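You operate a simulated robot arm through the tools that you are given. There is no shell and no other tool. Be economical: measure what you need, move in short steps, check, and stop when the job is done.

Carry out the task below with a simulated robot arm. There is one attempt and no reset: what you move stays moved.

JOB
Seal the loaded blister with the castor cap card.
Fine: slide the tray back out.

It is judged by the outcome, as a careful person would: the job done as asked, and still so three seconds after it is handed in. It fails if anything else is knocked over, pushed out of place, dropped, spilled or broken. A push-on lid holds only when it is set on centred and level and pressed home; a screw cap is set on level and turned clockwise until tight.

ROBOT AND FRAMES
A 6-joint arm with a two-finger parallel gripper, fixed in place. Base frame: the origin is at the foot of the arm, x ahead of it, y to its left, z up; the work surface is at about z = 74. Readings come in cm, rad, newtons and seconds.
With the tool pointing down near the work surface it reaches from about 20 to 64 cm from the base axis. Its first joint turns from -1.152 to 1.152 rad. Payload 2.7 kg.
Tool frame: the origin (TCP) lies between the finger pads and is the grasp point; the fingertips stand 2.3 cm ahead of it; z points along the fingers, y is the line along which they close. The gripper opens to 9.4 cm. The fingers are 3.8 cm wide and 1 cm thick; the gripper's body (5.4 by 9.6 cm) begins 3.9 cm behind the TCP.
Orientation is told as [roll, pitch, yaw] about the base's x, y, z axes, in that order, counted from this pose: with the fingers straight down and closing along the base's y, the tool's x points along the base's -x, its y along +y and its z along -z.

CONTROLS
- The arm moves only by the tool step_arm. Its argument "rows" is a list of rows, each a list of 7 numbers: the gripper command, from -1 (shut) to 1 (fully open), values between in proportion, then the shift along the tool's x, y, z in cm, then the turn, a rotation vector about the tool's x, y, z in rad. In form: [[fingers, x, y, z, rx, ry, rz], ...]. A call has 1 to 20 rows; each row is the pose to reach, as a shift and turn from the pose commanded when the call began, along the tool's axes at that moment. Rows are played at 5 a second. More than 5 cm and 0.15 rad between two rows, or a gripper value outside its range, and nothing of the call is played. A pose out of reach is approached as far as the arm can. The call stops where the force on the tool passes 70 N (or 10 N more than at its start, if that is more) or the arm is blocked; 0.2 s more then pass. The fingers move at their own pace (about 4.5 cm/s each) and stop on an object; they squeeze with about 43 N. The grip force told is the motor's: it shows also when the fingers shut on nothing. Time passes only in rows, and 0.2 s behind the last, so rows that repeat a pose let the fingers close. It gives the time, the measured TCP pose, the force on the tool (base axes), the opening and the grip force at its end, in the units of the frame above (readings bear some noise).
- Cameras (640 x 400 px; columns grow to the right, rows downward): "scene" is fixed at [7.66, -43.37, 140.03]; the picture's right is [0.75, -0.67, 0.00], its down [-0.40, -0.45, -0.80] and it looks along [0.53, 0.60, -0.60] (base axes); focal length 335 px, centre (320, 200). "wrist" rides on the gripper at [8.6, 1.6, -7.5] in the tool frame; the picture's right is [-0.18, 0.98, 0.00], its down [-0.58, -0.11, -0.81] and it looks along [-0.79, -0.15, 0.59] (tool axes); focal length 243 px, centre (320, 200). There is no depth. A picture from a camera that has moved, and an enlarged one, comes with that camera's place and axes in the base frame and with its lens.
- capture(camera): a new picture of that camera. It takes no simulated time.
- zoom(camera, box): a new picture of the part [left, top, right, bottom] of that camera's present view, enlarged. It takes no simulated time.
- hand_in(): hands the job in; it is judged then, once.

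Work in short steps. Places have to be worked out from the pictures, the camera data and where the tool is seen: move nearer, look again, correct. Check each grasp and each placing, and mend what went wrong. You have 120 turns and 76 pictures in all, those below and enlarged ones among them. Open the gripper and draw the arm clear of the work before you hand the job in, unless the task says otherwise; then end with one line.

The tools are called as name(argument=value, ...) on one line, values as JSON. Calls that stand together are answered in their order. step_arm: Moves the arm, as the interface text tells. Its arguments: {"type":"object","properties":{"rows":{"type":"array"}},"required":["rows"]} The other tools are called the same way: capture (camera) takes a picture; zoom (camera, box) takes an enlarged picture of a part of a camera's view; hand_in () hands the job in.

At the start:

```text
time_s: 0.0
position: [34.22, -0.89, 111.12]
tcp_rot: [0.0, -0.001, 0.003]
force: [0.7, 0.3, 0.1]
grip_width: 9.41
grasp_force: 0.1
```

scene: 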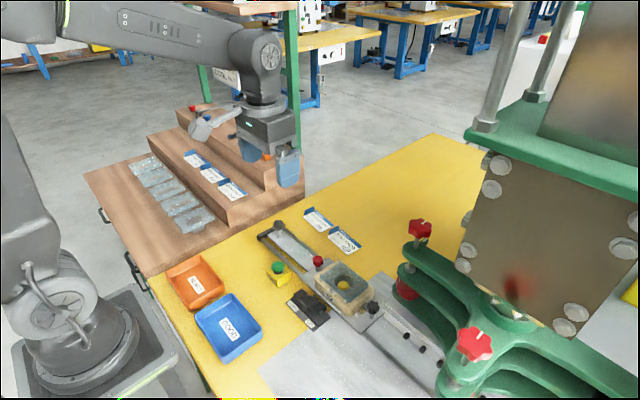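
wrist: 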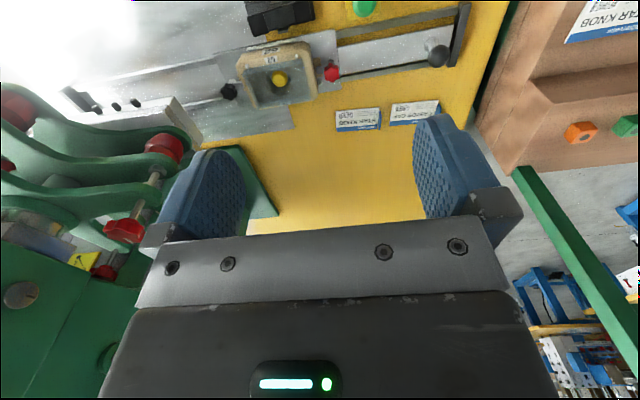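

The pictures show a slide tray with a nest, cards on the table and a press on the right. I enlarge the key areas first.

zoom(camera="scene", box=[240, 190, 440, 340])

zoom(camera="scene", box=[380, 130, 640, 400])

zoom(camera="wrist", box=[60, 0, 480, 240])

zoom(camera="scene", box=[110, 90, 310, 240])

```text
2.67 times, centred on (340, 265) of scene
camera zoom: at [7.66, -43.37, 140.03], right [0.75, -0.67, 0.0], down [-0.4, -0.45, -0.8], along [0.53, 0.6, -0.6], focal length 893 px, centre (267, 27)
```

zoom: 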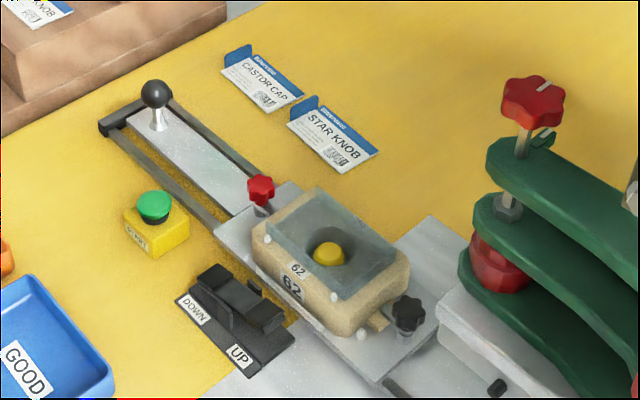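

```text
1.48 times, centred on (510, 265) of scene
camera zoom: at [7.66, -43.37, 140.03], right [0.75, -0.67, 0.0], down [-0.4, -0.45, -0.8], along [0.53, 0.6, -0.6], focal length 496 px, centre (38, 104)
```

zoom: 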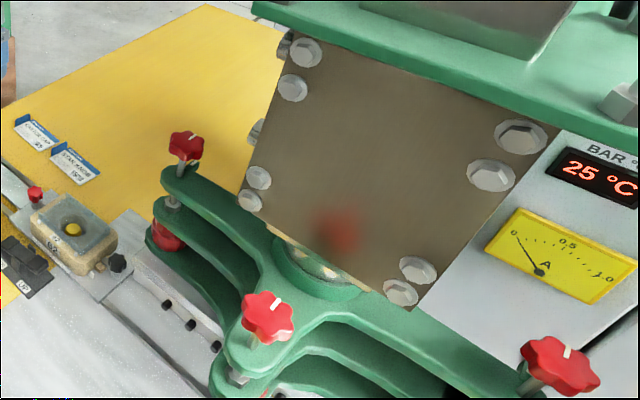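

```text
1.52 times, centred on (270, 120) of wrist
camera zoom: at [25.49, 0.63, 118.68], right [0.18, 0.98, 0.0], down [0.58, -0.11, 0.81], along [0.79, -0.15, -0.59], focal length 370 px, centre (396, 322)
```

zoom: 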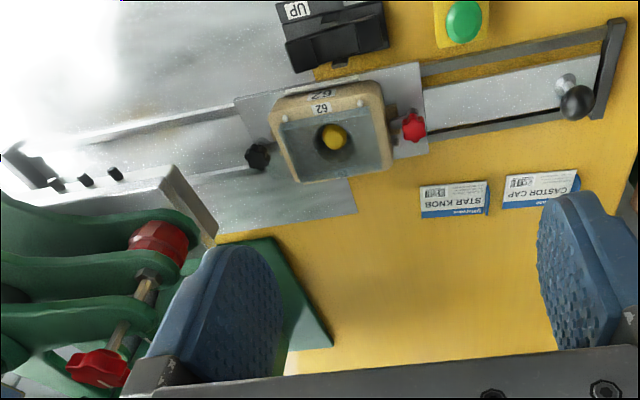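

```text
2.67 times, centred on (210, 165) of scene
camera zoom: at [7.66, -43.37, 140.03], right [0.75, -0.67, 0.0], down [-0.4, -0.45, -0.8], along [0.53, 0.6, -0.6], focal length 893 px, centre (613, 293)
```

zoom: 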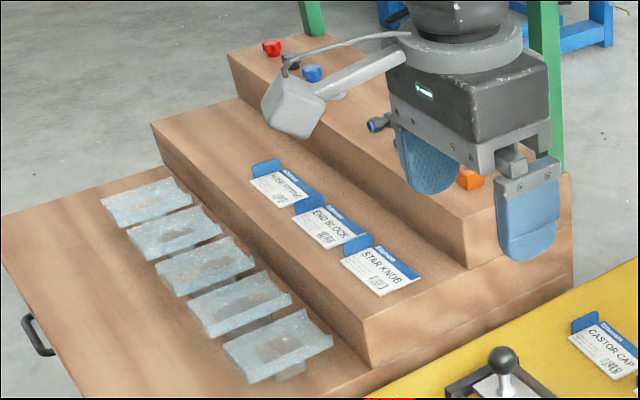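

Need to read labels: the button, rocker and press face. Enlarging those.

zoom(camera="scene", box=[262, 255, 342, 335])

zoom(camera="scene", box=[560, 180, 640, 330])

zoom(camera="scene", box=[310, 240, 390, 320])

zoom(camera="scene", box=[295, 200, 365, 260])

```text
5.00 times, centred on (302, 295) of scene
camera zoom: at [7.66, -43.37, 140.03], right [0.75, -0.67, 0.0], down [-0.4, -0.45, -0.8], along [0.53, 0.6, -0.6], focal length 1675 px, centre (410, -275)
```

zoom: 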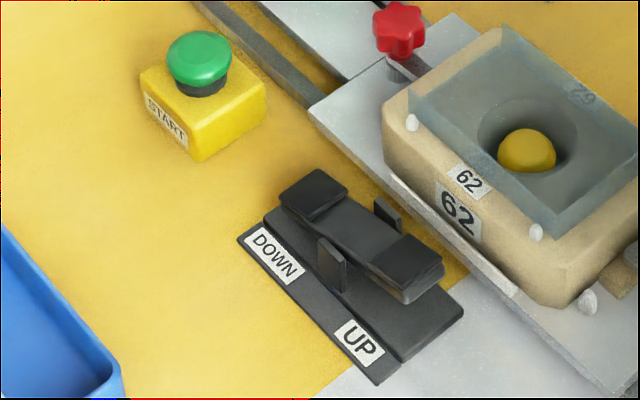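

```text
2.67 times, centred on (600, 255) of scene
camera zoom: at [7.66, -43.37, 140.03], right [0.75, -0.67, 0.0], down [-0.4, -0.45, -0.8], along [0.53, 0.6, -0.6], focal length 893 px, centre (-427, 53)
```

zoom: 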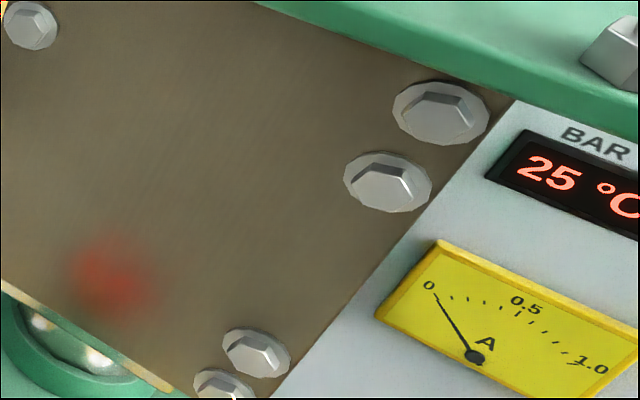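

```text
5.00 times, centred on (350, 280) of scene
camera zoom: at [7.66, -43.37, 140.03], right [0.75, -0.67, 0.0], down [-0.4, -0.45, -0.8], along [0.53, 0.6, -0.6], focal length 1675 px, centre (170, -200)
```

zoom: 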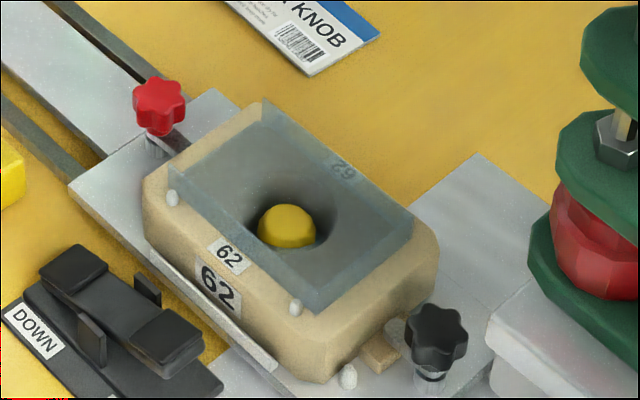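

```text
6.67 times, centred on (330, 230) of scene
camera zoom: at [7.66, -43.37, 140.03], right [0.75, -0.67, 0.0], down [-0.4, -0.45, -0.8], along [0.53, 0.6, -0.6], focal length 2233 px, centre (253, 0)
```

zoom: 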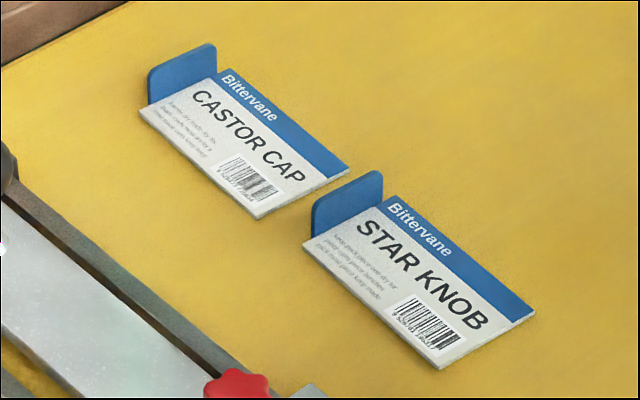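

Layout: the tray slides along y at x≈45, the nest is at about (45,-9) and the castor cap card is at about (58,15) with an upright tab on its +y end. I go lower to look at the nest closely.

step_arm(rows=[[1, 0, -2, 5, 0, 0, 0], [1, 0, -4, 10, 0, 0, 0], [1, 0, -6.5, 14, 0, 0, 0], [1, 0, -6.5, 18, 0, 0, 0]])

capture(camera="wrist")

capture(camera="scene")

```text
refused: row 1 steps farther than a row can; nothing moved
```

```text
65 pictures are left
camera wrist: at [25.49, 0.63, 118.68], right [0.18, 0.98, 0.0], down [0.58, -0.11, 0.81], along [0.79, -0.15, -0.59], focal length 243 px, centre (320, 200)
```

wrist: 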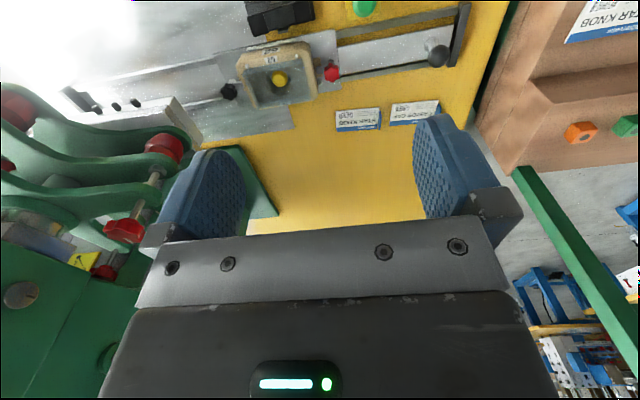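

```text
64 pictures are left
```

scene: 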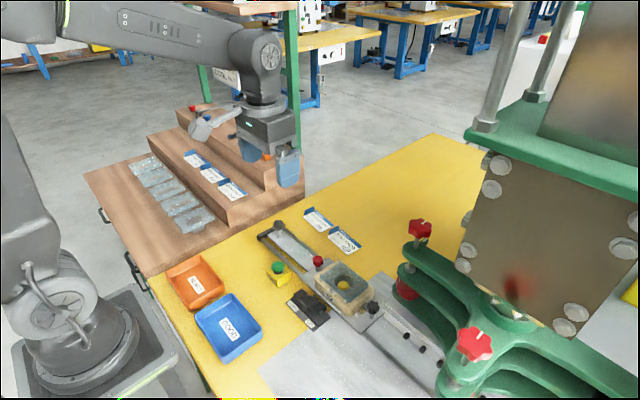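

The step was slightly over 5 cm; I replay it with smaller steps.

step_arm(rows=[[1, 0, -2, 4, 0, 0, 0], [1, 0, -4, 8, 0, 0, 0], [1, 0, -6, 12, 0, 0, 0], [1, 0, -6.5, 15, 0, 0, 0], [1, 0, -6.5, 18, 0, 0, 0]])

capture(camera="wrist")

```text
time_s: 1.2
position: [34.04, -7.48, 93.36]
tcp_rot: [-0.001, -0.001, 0.003]
force: [0.3, 0.4, -0.7]
grip_width: 9.42
grasp_force: 0.0
```

```text
63 pictures are left
camera wrist: at [25.44, -5.79, 100.75], right [0.18, 0.98, 0.0], down [0.58, -0.11, 0.81], along [0.79, -0.15, -0.59], focal length 243 px, centre (320, 200)
```

wrist: 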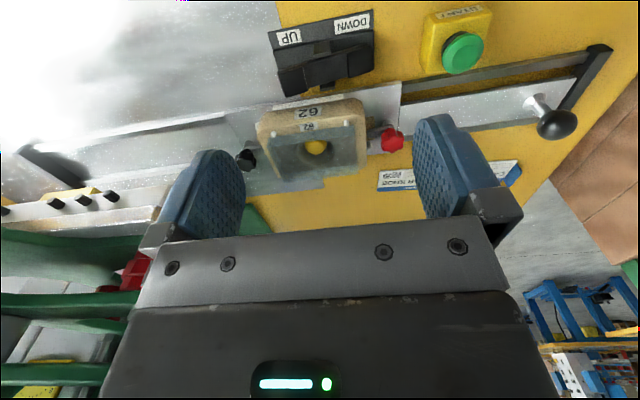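

zoom(camera="wrist", box=[220, 70, 440, 210])

zoom(camera="wrist", box=[0, 110, 240, 260])

```text
2.86 times, centred on (330, 140) of wrist
camera zoom: at [25.44, -5.79, 100.75], right [0.18, 0.98, 0.0], down [0.58, -0.11, 0.81], along [0.79, -0.15, -0.59], focal length 693 px, centre (291, 371)
```

zoom: 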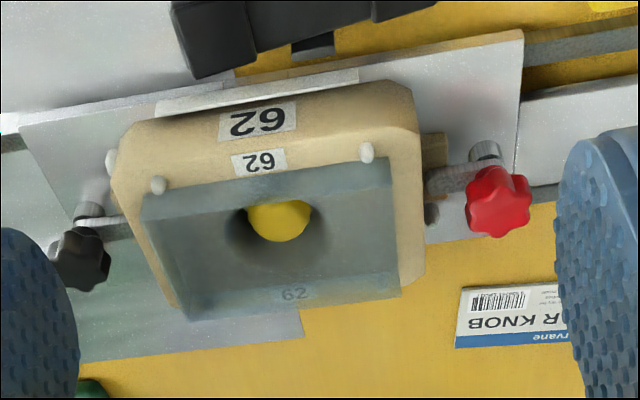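

```text
2.67 times, centred on (120, 185) of wrist
camera zoom: at [25.44, -5.79, 100.75], right [0.18, 0.98, 0.0], down [0.58, -0.11, 0.81], along [0.79, -0.15, -0.59], focal length 647 px, centre (853, 240)
```

zoom: 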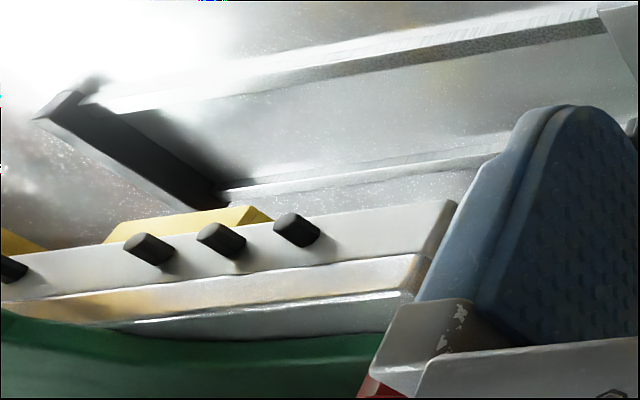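

The blister's top is at z≈80.5, spanning x≈42–47.8 and y≈-14.6 to -5.2, and the card goes there in its present orientation. Next I look closely at the card.

step_arm(rows=[[1, -2, 4, 0, 0, 0, 0], [1, -4, 8, 0, 0, 0, 0], [1, -6, 12, 0, 0, 0, 0], [1, -8, 16, 0, 0, 0, 0], [1, -10, 20, 0, 0, 0, 0], [1, -12, 24, 0, 0, 0, 0], [1, -14, 27, 3, 0, 0, 0]])

capture(camera="wrist")

capture(camera="scene")

```text
time_s: 2.8
position: [47.9, 19.62, 90.47]
tcp_rot: [0.001, -0.001, 0.001]
force: [0.3, 0.5, 0.2]
grip_width: 9.39
grasp_force: 0.1
```

```text
60 pictures are left
camera wrist: at [39.18, 21.31, 97.9], right [0.18, 0.98, 0.0], down [0.58, -0.11, 0.81], along [0.79, -0.15, -0.59], focal length 243 px, centre (320, 200)
```

wrist: 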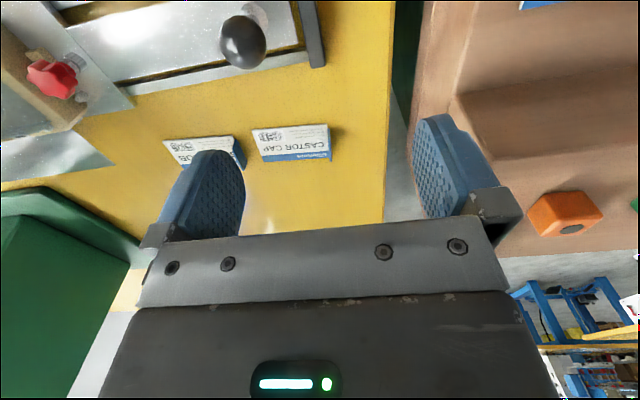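

```text
59 pictures are left
```

scene: 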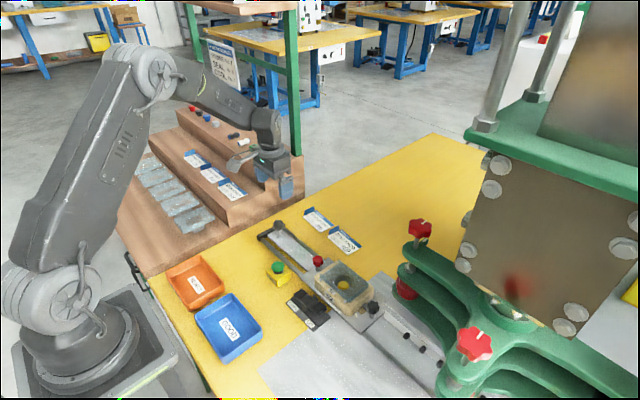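

A poster is now visible behind the arm and may hold instructions; I read it, and enlarge the card.

zoom(camera="scene", box=[200, 35, 245, 90])

zoom(camera="wrist", box=[160, 80, 420, 240])

zoom(camera="scene", box=[230, 130, 370, 270])

```text
7.27 times, centred on (222, 62) of scene
camera zoom: at [7.65, -43.37, 140.03], right [0.75, -0.67, 0.0], down [-0.4, -0.45, -0.8], along [0.53, 0.6, -0.6], focal length 2436 px, centre (1029, 1200)
```

zoom: 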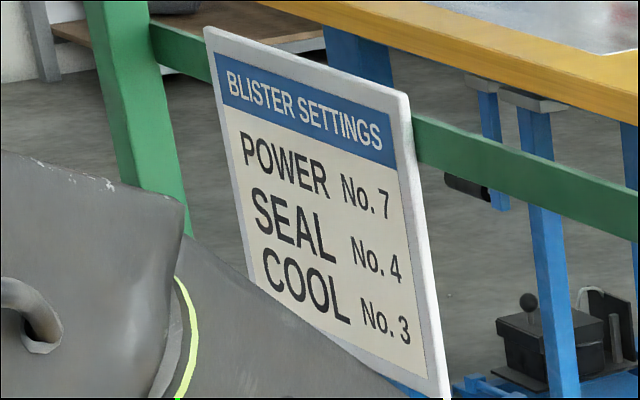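

```text
2.46 times, centred on (290, 160) of wrist
camera zoom: at [39.18, 21.31, 97.9], right [0.18, 0.98, 0.0], down [0.58, -0.11, 0.81], along [0.79, -0.15, -0.59], focal length 597 px, centre (394, 298)
```

zoom: 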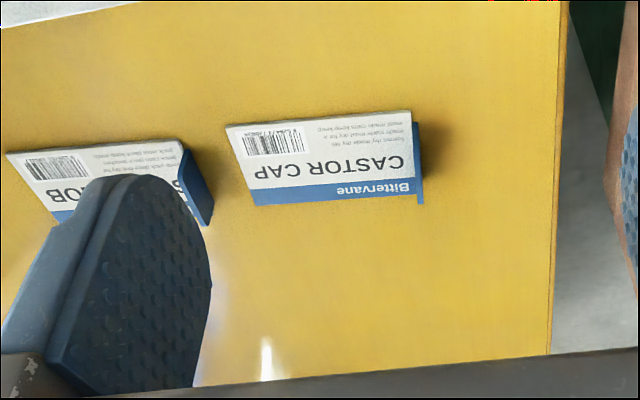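

```text
2.86 times, centred on (300, 200) of scene
camera zoom: at [7.65, -43.37, 140.03], right [0.75, -0.67, 0.0], down [-0.4, -0.45, -0.8], along [0.53, 0.6, -0.6], focal length 957 px, centre (377, 200)
```

zoom: 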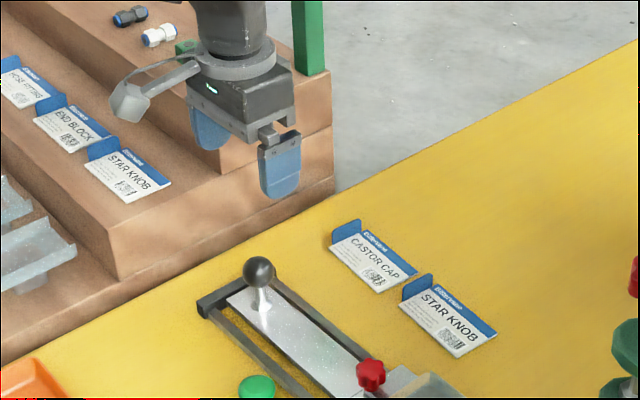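

The poster calls for POWER 7, SEAL 4 and COOL 3, so there must be dials to check later. The card's tab centre is at about (58.8,18.9), with the card yawed about -0.075 rad. I go above it with partly open fingers.

step_arm(rows=[[-0.1, -3.5, 0, 1, 0, 0, 0.03], [-0.1, -7, -0.5, 3, 0, 0, 0.06], [-0.1, -9.5, -0.7, 5, 0, 0, 0.075], [-0.1, -10.9, -0.7, 8, 0, 0, 0.075], [-0.1, -10.9, -0.7, 10, 0, 0, 0.075], [-0.1, -10.9, -0.7, 10, 0, 0, 0.075]])

capture(camera="wrist")

zoom(camera="scene", box=[260, 160, 360, 260])

```text
time_s: 4.2
position: [58.93, 18.86, 80.44]
tcp_rot: [0.002, -0.002, -0.072]
force: [0.0, -0.5, 0.8]
grip_width: 4.21
grasp_force: 0.0
```

```text
55 pictures are left
camera wrist: at [50.47, 21.11, 87.93], right [0.25, 0.97, 0.0], down [0.57, -0.15, 0.81], along [0.78, -0.2, -0.59], focal length 243 px, centre (320, 200)
```

wrist: 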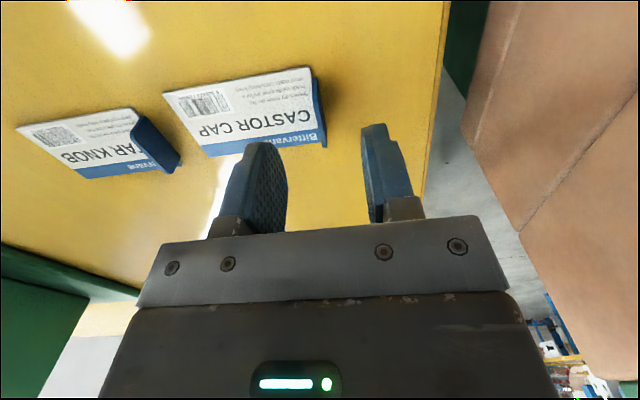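

```text
4.00 times, centred on (310, 210) of scene
camera zoom: at [7.66, -43.37, 140.03], right [0.75, -0.67, 0.0], down [-0.4, -0.45, -0.8], along [0.53, 0.6, -0.6], focal length 1340 px, centre (360, 160)
```

zoom: 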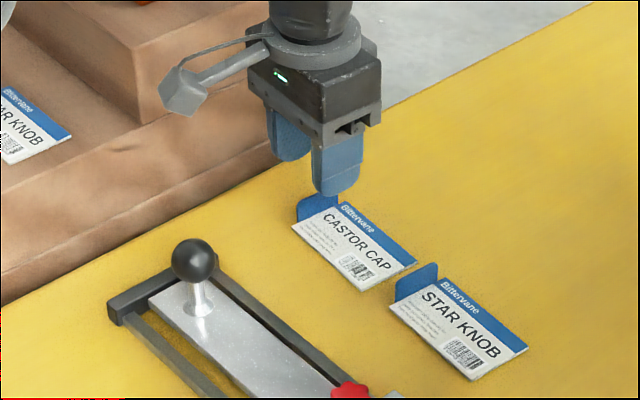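

The tab sits close to midway between the fingers in y, at x≈59.2. I descend to TCP z≈77.0, with tips just above the card, and close gently.

step_arm(rows=[[-0.1, -0.3, 0, 1.5, 0, 0, 0], [-0.1, -0.3, 0, 3.0, 0, 0, 0], [-0.1, -0.3, 0, 3.4, 0, 0, 0]])

capture(camera="wrist")

zoom(camera="scene", box=[280, 180, 360, 260])

```text
time_s: 5.0
position: [59.22, 18.86, 76.78]
tcp_rot: [0.001, -0.003, -0.072]
force: [0.2, 0.5, 0.1]
grip_width: 4.24
grasp_force: 0.0
```

```text
53 pictures are left
camera wrist: at [50.73, 21.12, 84.32], right [0.25, 0.97, 0.0], down [0.57, -0.15, 0.81], along [0.78, -0.2, -0.59], focal length 243 px, centre (320, 200)
```

wrist: 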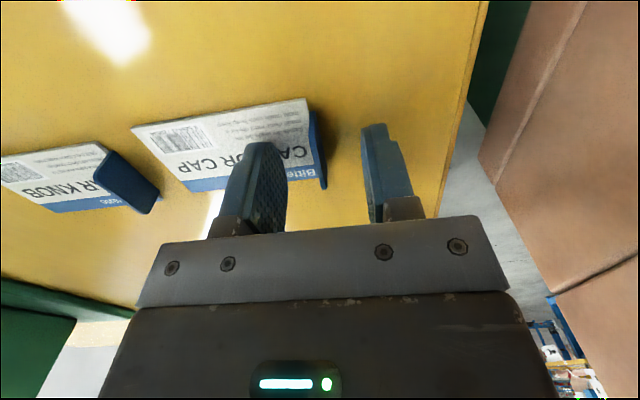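

```text
5.00 times, centred on (320, 220) of scene
camera zoom: at [7.66, -43.37, 140.03], right [0.75, -0.67, 0.0], down [-0.4, -0.45, -0.8], along [0.53, 0.6, -0.6], focal length 1675 px, centre (320, 100)
```

zoom: 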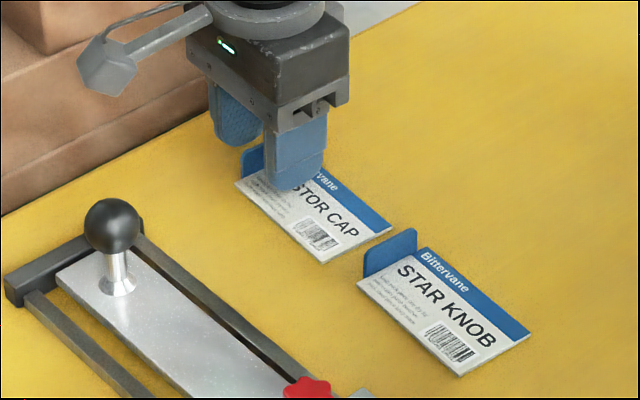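

The fingers bracket the tab, nearly centred, with no contact force. I close and let the grip settle.

step_arm(rows=[[-0.5, 0, 0, 0, 0, 0, 0], [-1, 0, 0, 0, 0, 0, 0], [-1, 0, 0, 0, 0, 0, 0], [-1, 0, 0, 0, 0, 0, 0], [-1, 0, 0, 0, 0, 0, 0], [-1, 0, 0, -1, 0, 0, 0], [-1, 0, 0, -2.5, 0, 0, 0]])

zoom(camera="scene", box=[280, 180, 360, 260])

```text
time_s: 6.6
position: [59.3, 18.7, 79.37]
tcp_rot: [0.0, -0.001, -0.075]
force: [-0.3, -0.2, -0.4]
grip_width: 0.02
grasp_force: 43.1
```

```text
5.00 times, centred on (320, 220) of scene
camera zoom: at [7.66, -43.37, 140.03], right [0.75, -0.67, 0.0], down [-0.4, -0.45, -0.8], along [0.53, 0.6, -0.6], focal length 1675 px, centre (320, 100)
```

zoom: 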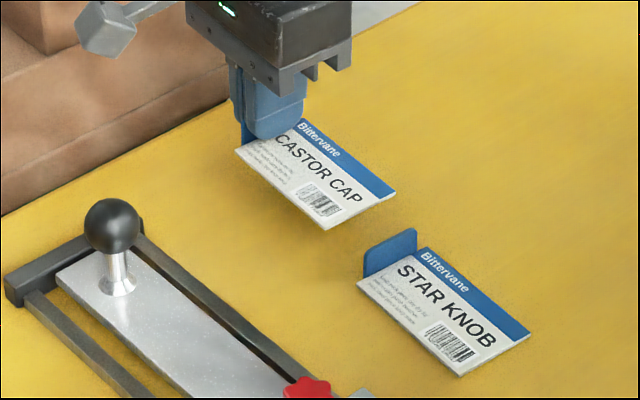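

The card came up level, gripped by the tab. I raise it, carry it above the blister and turn it to yaw 0.

step_arm(rows=[[-1, 0, 0, -4, 0, 0, 0], [-1, 0, -1, -8, 0, 0, 0], [-1, 2, -5, -9, 0, 0, -0.02], [-1, 4, -9, -9, 0, 0, -0.04], [-1, 6, -13, -9, 0, 0, -0.06], [-1, 8, -17, -9, 0, 0, -0.075], [-1, 10, -21, -9, 0, 0, -0.075], [-1, 12.25, -25.1, -9, 0, 0, -0.075], [-1, 12.25, -25.1, -7, 0, 0, -0.075], [-1, 12.25, -25.1, -7, 0, 0, -0.075]])

capture(camera="wrist")

zoom(camera="scene", box=[290, 220, 410, 320])

```text
time_s: 8.8
position: [44.96, -5.26, 86.46]
tcp_rot: [0.001, -0.003, 0.002]
force: [0.3, -0.1, -1.0]
grip_width: 0.0
grasp_force: 43.1
```

```text
50 pictures are left
camera wrist: at [36.27, -3.67, 94.03], right [0.18, 0.98, 0.0], down [0.58, -0.11, 0.81], along [0.79, -0.15, -0.59], focal length 243 px, centre (320, 200)
```

wrist: 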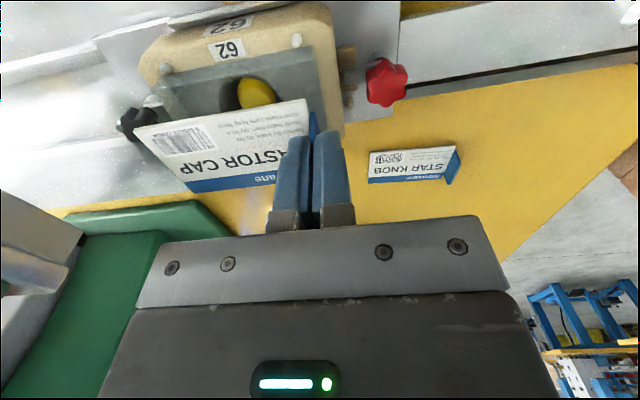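

```text
4.00 times, centred on (350, 270) of scene
camera zoom: at [7.65, -43.37, 140.03], right [0.75, -0.67, 0.0], down [-0.4, -0.45, -0.8], along [0.53, 0.6, -0.6], focal length 1340 px, centre (200, -80)
```

zoom: 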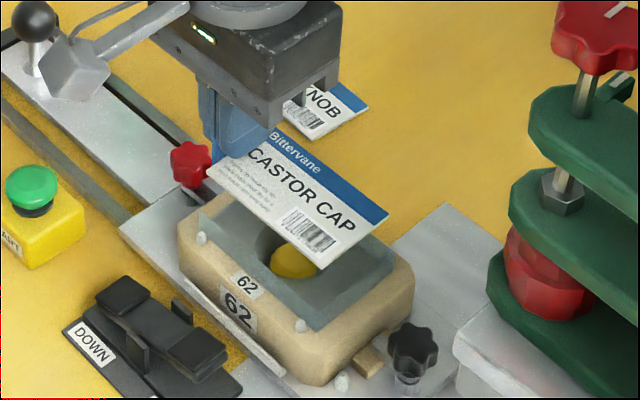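

By both cameras the held card spans x 42.0–47.2, y -14.3 to -5.5, square to the tray. I enlarge the blister for a precise comparison.

zoom(camera="scene", box=[330, 262, 400, 312])

zoom(camera="wrist", box=[120, 20, 360, 170])

```text
8.00 times, centred on (365, 287) of scene
camera zoom: at [7.65, -43.37, 140.03], right [0.75, -0.67, 0.0], down [-0.4, -0.45, -0.8], along [0.53, 0.6, -0.6], focal length 2679 px, centre (-40, -496)
```

zoom: 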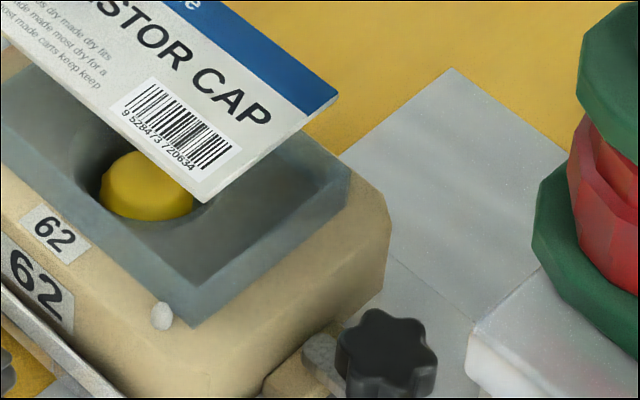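

```text
2.67 times, centred on (240, 95) of wrist
camera zoom: at [36.27, -3.67, 94.03], right [0.18, 0.98, 0.0], down [0.58, -0.11, 0.81], along [0.79, -0.15, -0.59], focal length 647 px, centre (533, 480)
```

zoom: 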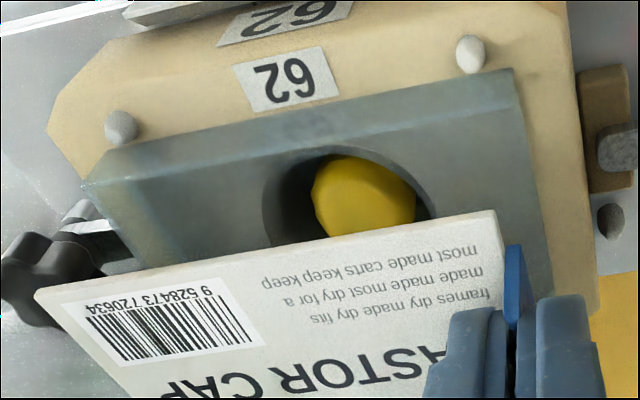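

Blister top is centred on (44.55,-9.65) at z≈80.9, so the card needs only about +0.15 cm in y. I lower it to just above contact.

step_arm(rows=[[-1, 0, 0.15, 1, 0, 0, 0], [-1, 0, 0.15, 2, 0, 0, 0], [-1, 0, 0.15, 2.4, 0, 0, 0]])

zoom(camera="wrist", box=[120, 20, 360, 170])

zoom(camera="scene", box=[310, 252, 390, 312])

```text
time_s: 9.6
position: [45.28, -5.29, 83.88]
tcp_rot: [0.001, -0.002, 0.003]
force: [0.3, -0.4, -0.4]
grip_width: 0.02
grasp_force: 43.3
```

```text
2.67 times, centred on (240, 95) of wrist
camera zoom: at [36.61, -3.55, 91.46], right [0.18, 0.98, 0.0], down [0.58, -0.11, 0.81], along [0.79, -0.15, -0.59], focal length 647 px, centre (533, 480)
```

zoom: 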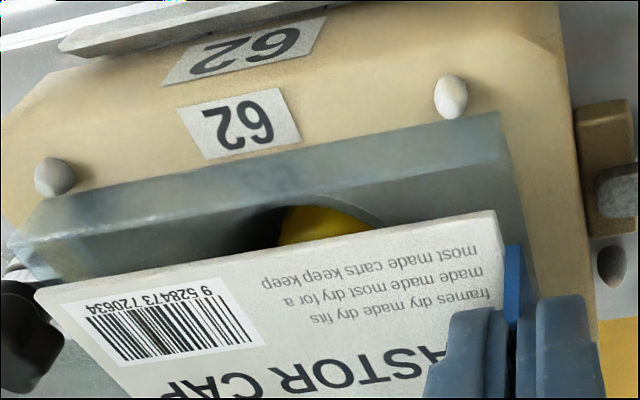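

```text
6.67 times, centred on (350, 282) of scene
camera zoom: at [7.66, -43.37, 140.03], right [0.75, -0.67, 0.0], down [-0.4, -0.45, -0.8], along [0.53, 0.6, -0.6], focal length 2233 px, centre (120, -347)
```

zoom: 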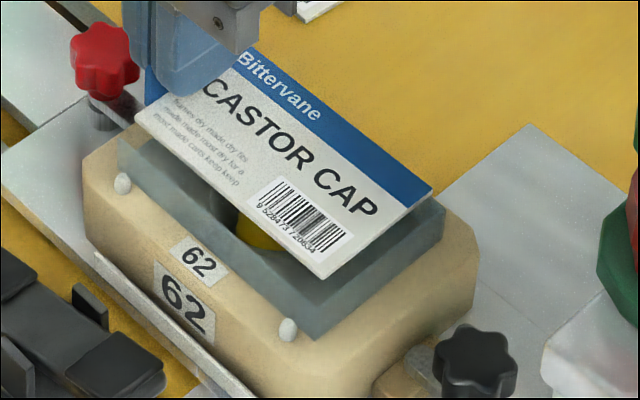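

The TCP settled 0.3 cm further in x, so the card should move 0.4 cm toward -x. I shift it, then lower gently toward contact.

step_arm(rows=[[-1, 0.4, 0, 0, 0, 0, 0], [-1, 0.45, 0, 0, 0, 0, 0], [-1, 0.45, 0, 0.2, 0, 0, 0], [-1, 0.45, 0, 0.2, 0, 0, 0]])

zoom(camera="wrist", box=[120, 20, 360, 170])

zoom(camera="scene", box=[310, 252, 390, 312])

```text
time_s: 10.6
position: [44.91, -5.19, 83.84]
tcp_rot: [0.001, -0.001, 0.001]
force: [-0.3, -0.2, -0.3]
grip_width: 0.01
grasp_force: 43.1
```

```text
2.67 times, centred on (240, 95) of wrist
camera zoom: at [36.14, -3.52, 91.27], right [0.18, 0.98, 0.0], down [0.58, -0.11, 0.81], along [0.79, -0.15, -0.59], focal length 647 px, centre (533, 480)
```

zoom: 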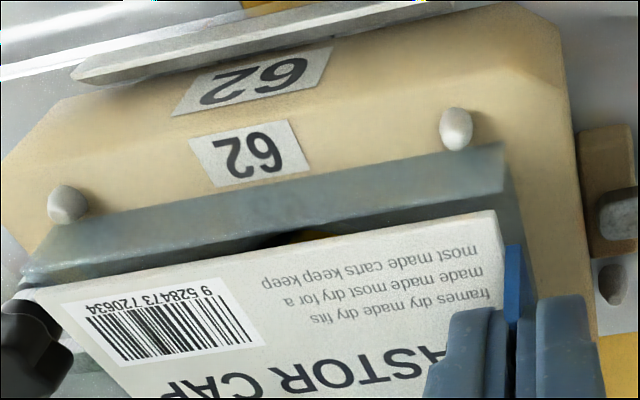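

```text
6.67 times, centred on (350, 282) of scene
camera zoom: at [7.66, -43.37, 140.03], right [0.75, -0.67, 0.0], down [-0.4, -0.45, -0.8], along [0.53, 0.6, -0.6], focal length 2233 px, centre (120, -347)
```

zoom: 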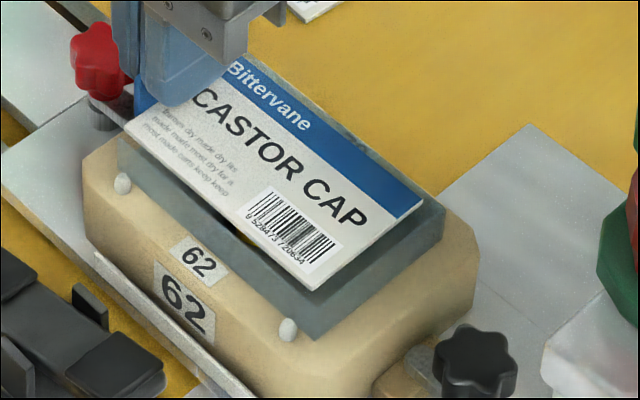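

Card is now nearly aligned; a 0.2 cm move toward -y would centre it lengthwise. I shift and lower in small steps, watching the force.

step_arm(rows=[[-1, 0, -0.2, 0, 0, 0, 0], [-1, 0, -0.2, 0.15, 0, 0, 0], [-1, 0, -0.2, 0.3, 0, 0, 0], [-1, 0, -0.2, 0.3, 0, 0, 0]])

zoom(camera="wrist", box=[120, 20, 360, 170])

zoom(camera="scene", box=[310, 252, 390, 312])

```text
time_s: 11.6
position: [45.03, -5.43, 83.53]
tcp_rot: [0.0, -0.002, 0.001]
force: [0.4, 0.1, 0.6]
grip_width: 0.02
grasp_force: 42.7
```

```text
2.67 times, centred on (240, 95) of wrist
camera zoom: at [36.27, -3.74, 90.96], right [0.18, 0.98, 0.0], down [0.58, -0.11, 0.81], along [0.79, -0.15, -0.59], focal length 647 px, centre (533, 480)
```

zoom: 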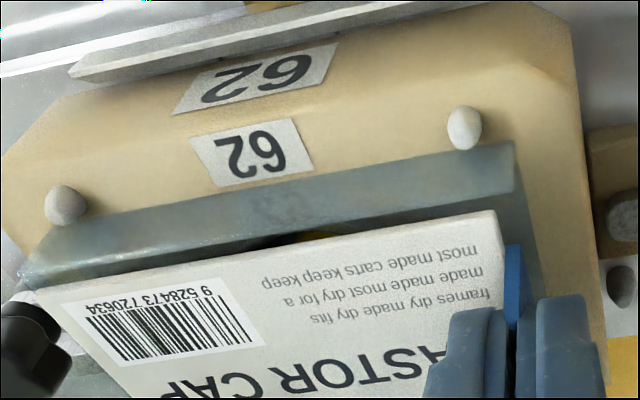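

```text
6.67 times, centred on (350, 282) of scene
camera zoom: at [7.66, -43.37, 140.03], right [0.75, -0.67, 0.0], down [-0.4, -0.45, -0.8], along [0.53, 0.6, -0.6], focal length 2233 px, centre (120, -347)
```

zoom: 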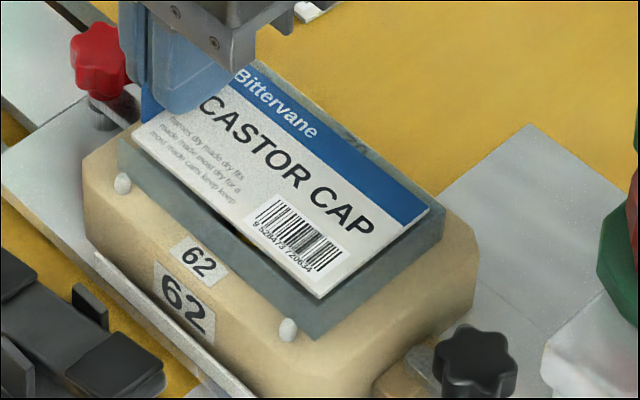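

Still no contact. I continue down in 0.15 cm steps.

step_arm(rows=[[-1, 0.1, 0, 0.15, 0, 0, 0], [-1, 0.1, 0, 0.3, 0, 0, 0], [-1, 0.1, 0, 0.3, 0, 0, 0]])

zoom(camera="scene", box=[310, 252, 390, 312])

```text
time_s: 12.4
position: [44.83, -5.26, 83.01]
tcp_rot: [0.0, -0.002, 0.002]
force: [-0.1, 0.2, 0.0]
grip_width: 0.0
grasp_force: 43.0
```

```text
6.67 times, centred on (350, 282) of scene
camera zoom: at [7.66, -43.37, 140.03], right [0.75, -0.67, 0.0], down [-0.4, -0.45, -0.8], along [0.53, 0.6, -0.6], focal length 2233 px, centre (120, -347)
```

zoom: 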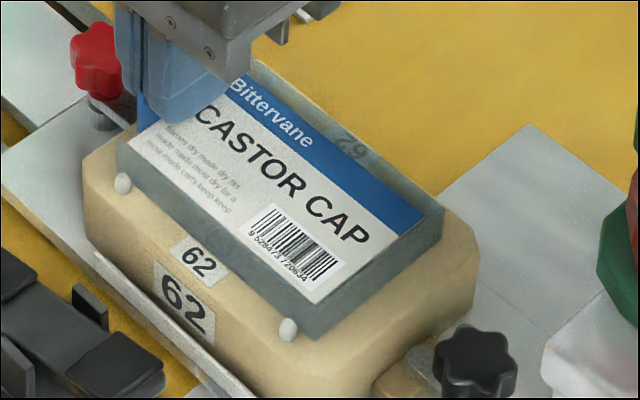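

The card is over the flange but biased toward -x, so I shift 0.25 cm to +x and keep lowering.

step_arm(rows=[[-1, -0.25, -0.05, 0, 0, 0, 0], [-1, -0.25, -0.05, 0.15, 0, 0, 0], [-1, -0.25, -0.05, 0.3, 0, 0, 0], [-1, -0.25, -0.05, 0.3, 0, 0, 0]])

zoom(camera="scene", box=[310, 252, 390, 312])

zoom(camera="wrist", box=[120, 20, 360, 170])

```text
time_s: 13.4
position: [45.0, -5.52, 82.71]
tcp_rot: [0.0, -0.002, 0.003]
force: [0.7, 1.2, 0.3]
grip_width: 0.01
grasp_force: 43.2
```

```text
6.67 times, centred on (350, 282) of scene
camera zoom: at [7.66, -43.37, 140.03], right [0.75, -0.67, 0.0], down [-0.4, -0.45, -0.8], along [0.53, 0.6, -0.6], focal length 2233 px, centre (120, -347)
```

zoom: 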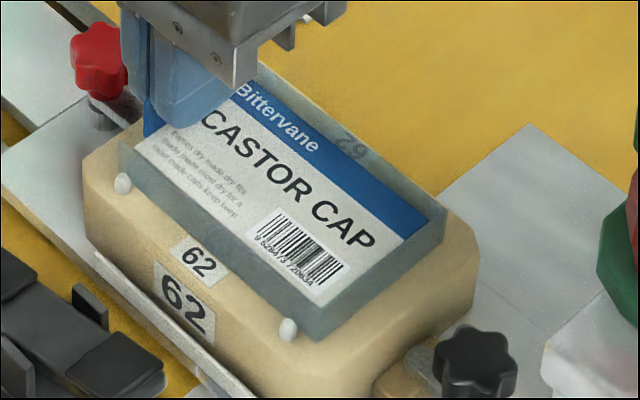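

```text
2.67 times, centred on (240, 95) of wrist
camera zoom: at [36.35, -3.78, 90.22], right [0.18, 0.98, 0.0], down [0.58, -0.11, 0.81], along [0.79, -0.15, -0.59], focal length 647 px, centre (533, 480)
```

zoom: 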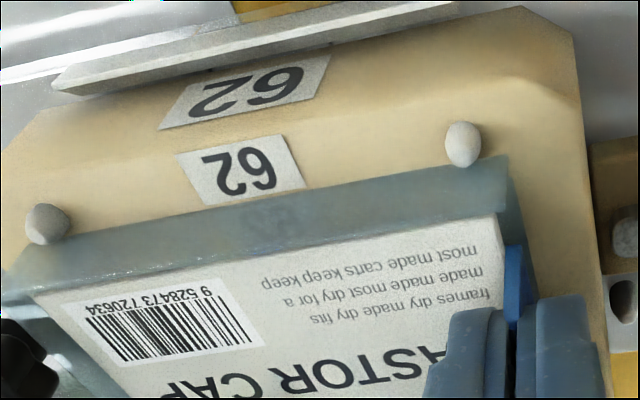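

The blister now looks like a shallow tray with a rim and the card going inside it. I look at the spare blisters on the bench to learn the real shape.

zoom(camera="scene", box=[120, 145, 220, 240])

zoom(camera="scene", box=[318, 258, 368, 298])

```text
4.21 times, centred on (170, 192) of scene
camera zoom: at [7.66, -43.37, 140.03], right [0.75, -0.67, 0.0], down [-0.4, -0.45, -0.8], along [0.53, 0.6, -0.6], focal length 1410 px, centre (952, 232)
```

zoom: 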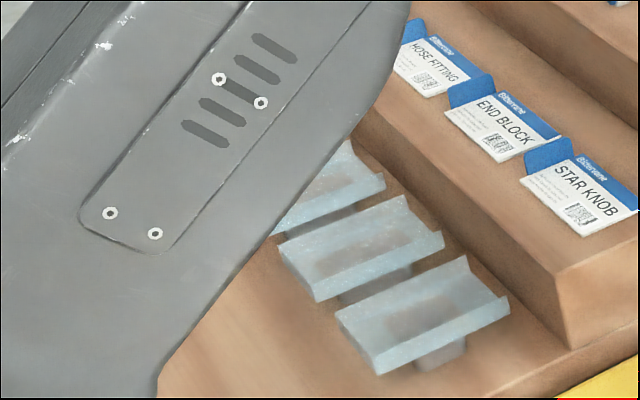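

```text
10.00 times, centred on (343, 278) of scene
camera zoom: at [7.66, -43.37, 140.03], right [0.75, -0.67, 0.0], down [-0.4, -0.45, -0.8], along [0.53, 0.6, -0.6], focal length 3349 px, centre (90, -580)
```

zoom: 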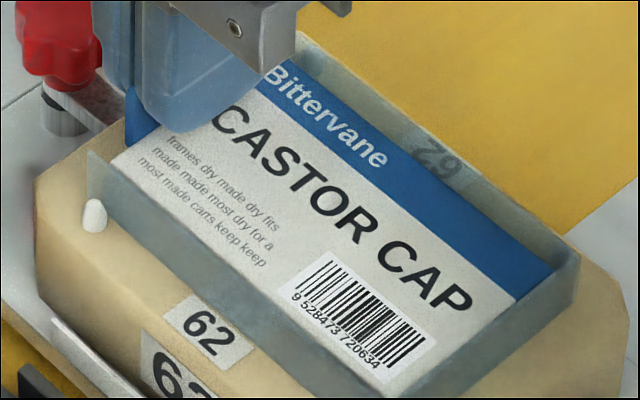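

Now it's clear: the blister has walls on three sides and is open at the tab end, and the card lies inside at floor level. It is between the walls, so I continue down to the floor.

step_arm(rows=[[-1, 0, 0, 0.15, 0, 0, 0], [-1, 0, 0, 0.3, 0, 0, 0], [-1, 0, 0, 0.3, 0, 0, 0]])

zoom(camera="scene", box=[318, 258, 378, 306])

```text
time_s: 14.2
position: [44.98, -5.44, 82.42]
tcp_rot: [0.001, 0.0, 0.003]
force: [-0.9, 0.3, -1.2]
grip_width: 0.0
grasp_force: 42.8
```

```text
8.33 times, centred on (348, 282) of scene
camera zoom: at [7.66, -43.37, 140.03], right [0.75, -0.67, 0.0], down [-0.4, -0.45, -0.8], along [0.53, 0.6, -0.6], focal length 2791 px, centre (87, -483)
```

zoom: 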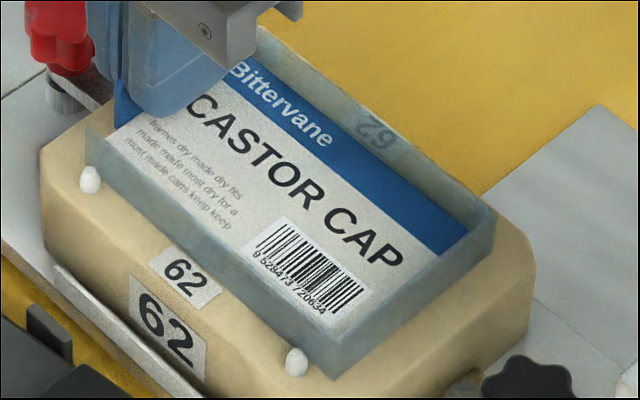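

The card is descending cleanly inside the walls. Another 0.3 cm.

step_arm(rows=[[-1, 0, 0, 0.15, 0, 0, 0], [-1, 0, 0, 0.3, 0, 0, 0], [-1, 0, 0, 0.3, 0, 0, 0]])

```text
time_s: 15.0
position: [44.96, -5.34, 82.27]
tcp_rot: [-0.001, -0.002, 0.002]
force: [0.0, 0.7, 0.2]
grip_width: 0.0
grasp_force: 43.4
```

No contact yet; a little more.

step_arm(rows=[[-1, 0, 0, 0.15, 0, 0, 0], [-1, 0, 0, 0.3, 0, 0, 0], [-1, 0, 0, 0.3, 0, 0, 0]])

zoom(camera="scene", box=[318, 258, 378, 306])

```text
time_s: 15.8
position: [45.22, -5.41, 82.16]
tcp_rot: [-0.001, -0.005, 0.003]
force: [-8.7, 1.4, 32.7]
grip_width: 0.01
grasp_force: 42.8
```

```text
8.33 times, centred on (348, 282) of scene
camera zoom: at [7.59, -43.36, 140.04], right [0.75, -0.67, 0.0], down [-0.4, -0.45, -0.8], along [0.53, 0.6, -0.6], focal length 2791 px, centre (87, -483)
```

zoom: 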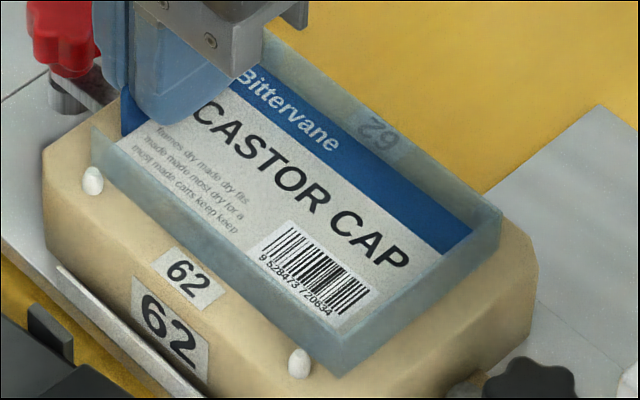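

Contact at 33 N: the card is on the blister floor. I relieve the press, then open the fingers slightly and withdraw.

step_arm(rows=[[-1, 0, 0, -0.2, 0, 0, 0], [-1, 0, 0, -0.2, 0, 0, 0], [-0.7, 0, 0, -0.2, 0, 0, 0], [-0.7, 0, 0, -0.2, 0, 0, 0], [-0.7, 0, 0, -1.5, 0, 0, 0], [-0.7, 0, 0, -4, 0, 0, 0], [-0.7, 0, 0, -7, 0, 0, 0]])

zoom(camera="scene", box=[318, 258, 378, 306])

capture(camera="wrist")

```text
time_s: 17.4
position: [44.94, -5.57, 88.75]
tcp_rot: [0.0, -0.001, 0.001]
force: [-0.3, 0.1, 0.2]
grip_width: 1.41
grasp_force: 0.0
```

```text
8.33 times, centred on (348, 282) of scene
camera zoom: at [7.66, -43.37, 140.03], right [0.75, -0.67, 0.0], down [-0.4, -0.45, -0.8], along [0.53, 0.6, -0.6], focal length 2791 px, centre (87, -483)
```

zoom: 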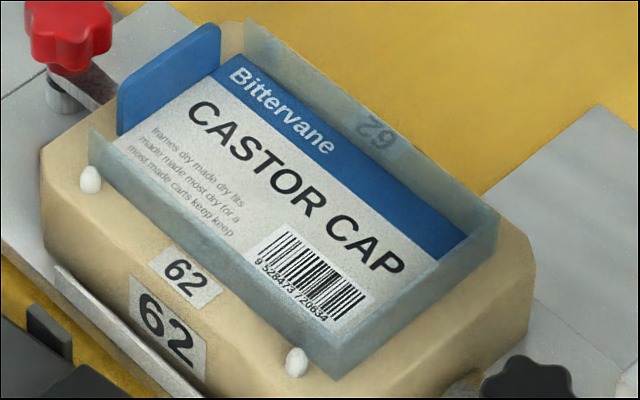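

```text
32 pictures are left
camera wrist: at [36.35, -3.84, 96.28], right [0.18, 0.98, 0.0], down [0.58, -0.11, 0.81], along [0.79, -0.15, -0.59], focal length 243 px, centre (320, 200)
```

wrist: 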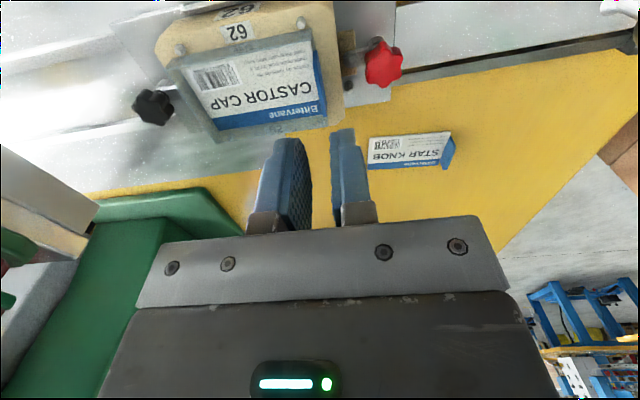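

The card is seated level in the blister with a good margin. Next I look at the machine's control panel, with the three black parts near (40,-32,86), from a retracted pose.

step_arm(rows=[[-1, 4, 0, -2, 0, 0, 0], [-1, 8, -2, -3, 0, 0, 0], [-1, 11, -5, -5, 0, 0, 0], [-1, 14, -8, -6, 0, 0, 0], [-1, 15, -12, -6, 0, 0, 0], [-1, 15, -16, -6, 0, 0, 0], [-1, 15, -19.4, -6, 0, 0, 0]])

capture(camera="wrist")

```text
time_s: 19.0
position: [30.13, -25.09, 94.8]
tcp_rot: [0.0, -0.002, 0.001]
force: [-0.5, 0.9, 0.3]
grip_width: 0.02
grasp_force: 42.5
```

```text
31 pictures are left
camera wrist: at [21.52, -23.43, 102.26], right [0.18, 0.98, 0.0], down [0.58, -0.11, 0.81], along [0.79, -0.15, -0.59], focal length 243 px, centre (320, 200)
```

wrist: 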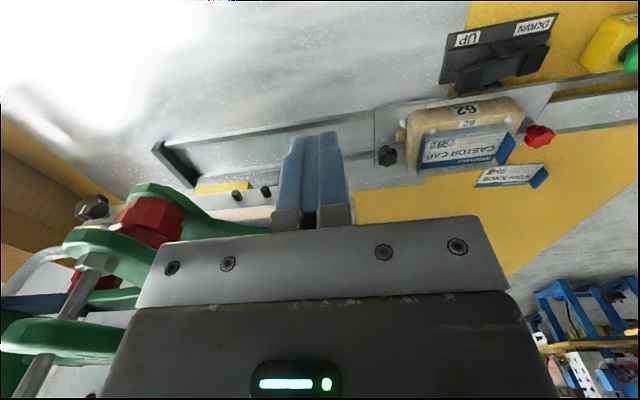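

zoom(camera="wrist", box=[140, 120, 300, 240])

```text
3.33 times, centred on (220, 180) of wrist
camera zoom: at [21.52, -23.43, 102.26], right [0.18, 0.98, 0.0], down [0.58, -0.11, 0.81], along [0.79, -0.15, -0.59], focal length 809 px, centre (653, 267)
```

zoom: 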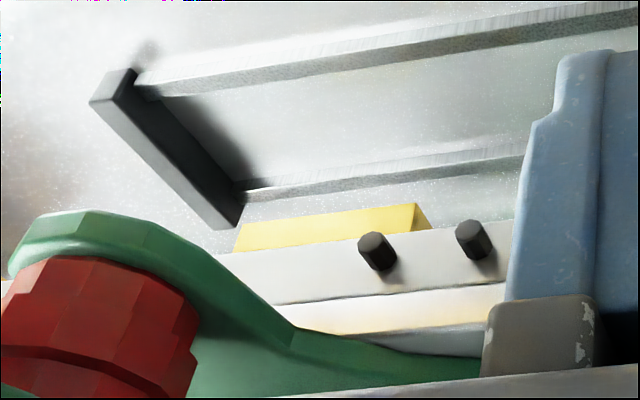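

Triangulating from three views, three knobs sit at x≈40.3, z≈86.5, y≈-29.1, -32.5 and -35.8, facing the robot. I tilt the tool up to view that panel face-on.

step_arm(rows=[[-1, 0, 0, 0.5, 0, -0.12, 0], [-1, 0, 0, 1, 0, -0.24, 0], [-1, 0, 0, 1.5, 0, -0.36, 0], [-1, 0, 0, 2, 0, -0.48, 0], [-1, 0, 0, 2, 0, -0.6, 0], [-1, 0, 0, 2, 0, -0.6, 0]])

capture(camera="wrist")

```text
time_s: 20.4
position: [29.89, -24.89, 92.78]
tcp_rot: [0.002, -0.601, 0.002]
force: [0.6, 0.0, 0.1]
grip_width: 0.0
grasp_force: 42.5
```

```text
29 pictures are left
camera wrist: at [18.62, -23.24, 94.15], right [0.15, 0.98, 0.11], down [0.02, -0.11, 0.99], along [0.99, -0.15, -0.04], focal length 243 px, centre (320, 200)
```

wrist: 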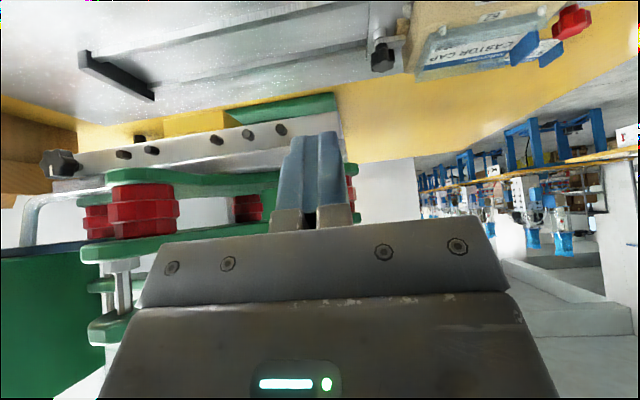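

zoom(camera="wrist", box=[30, 100, 300, 230])

```text
2.37 times, centred on (165, 165) of wrist
camera zoom: at [18.62, -23.24, 94.15], right [0.15, 0.98, 0.11], down [0.02, -0.11, 0.99], along [0.99, -0.15, -0.04], focal length 575 px, centre (687, 283)
```

zoom: 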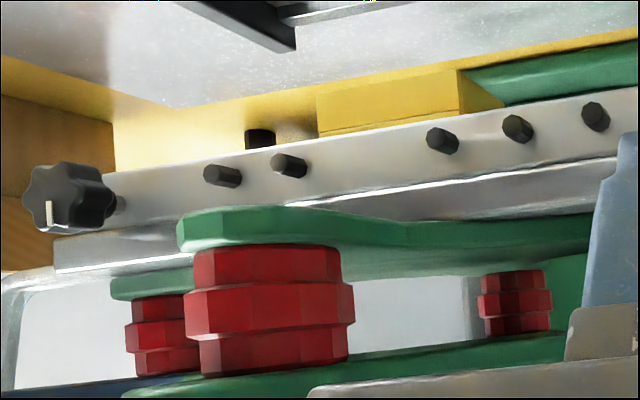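

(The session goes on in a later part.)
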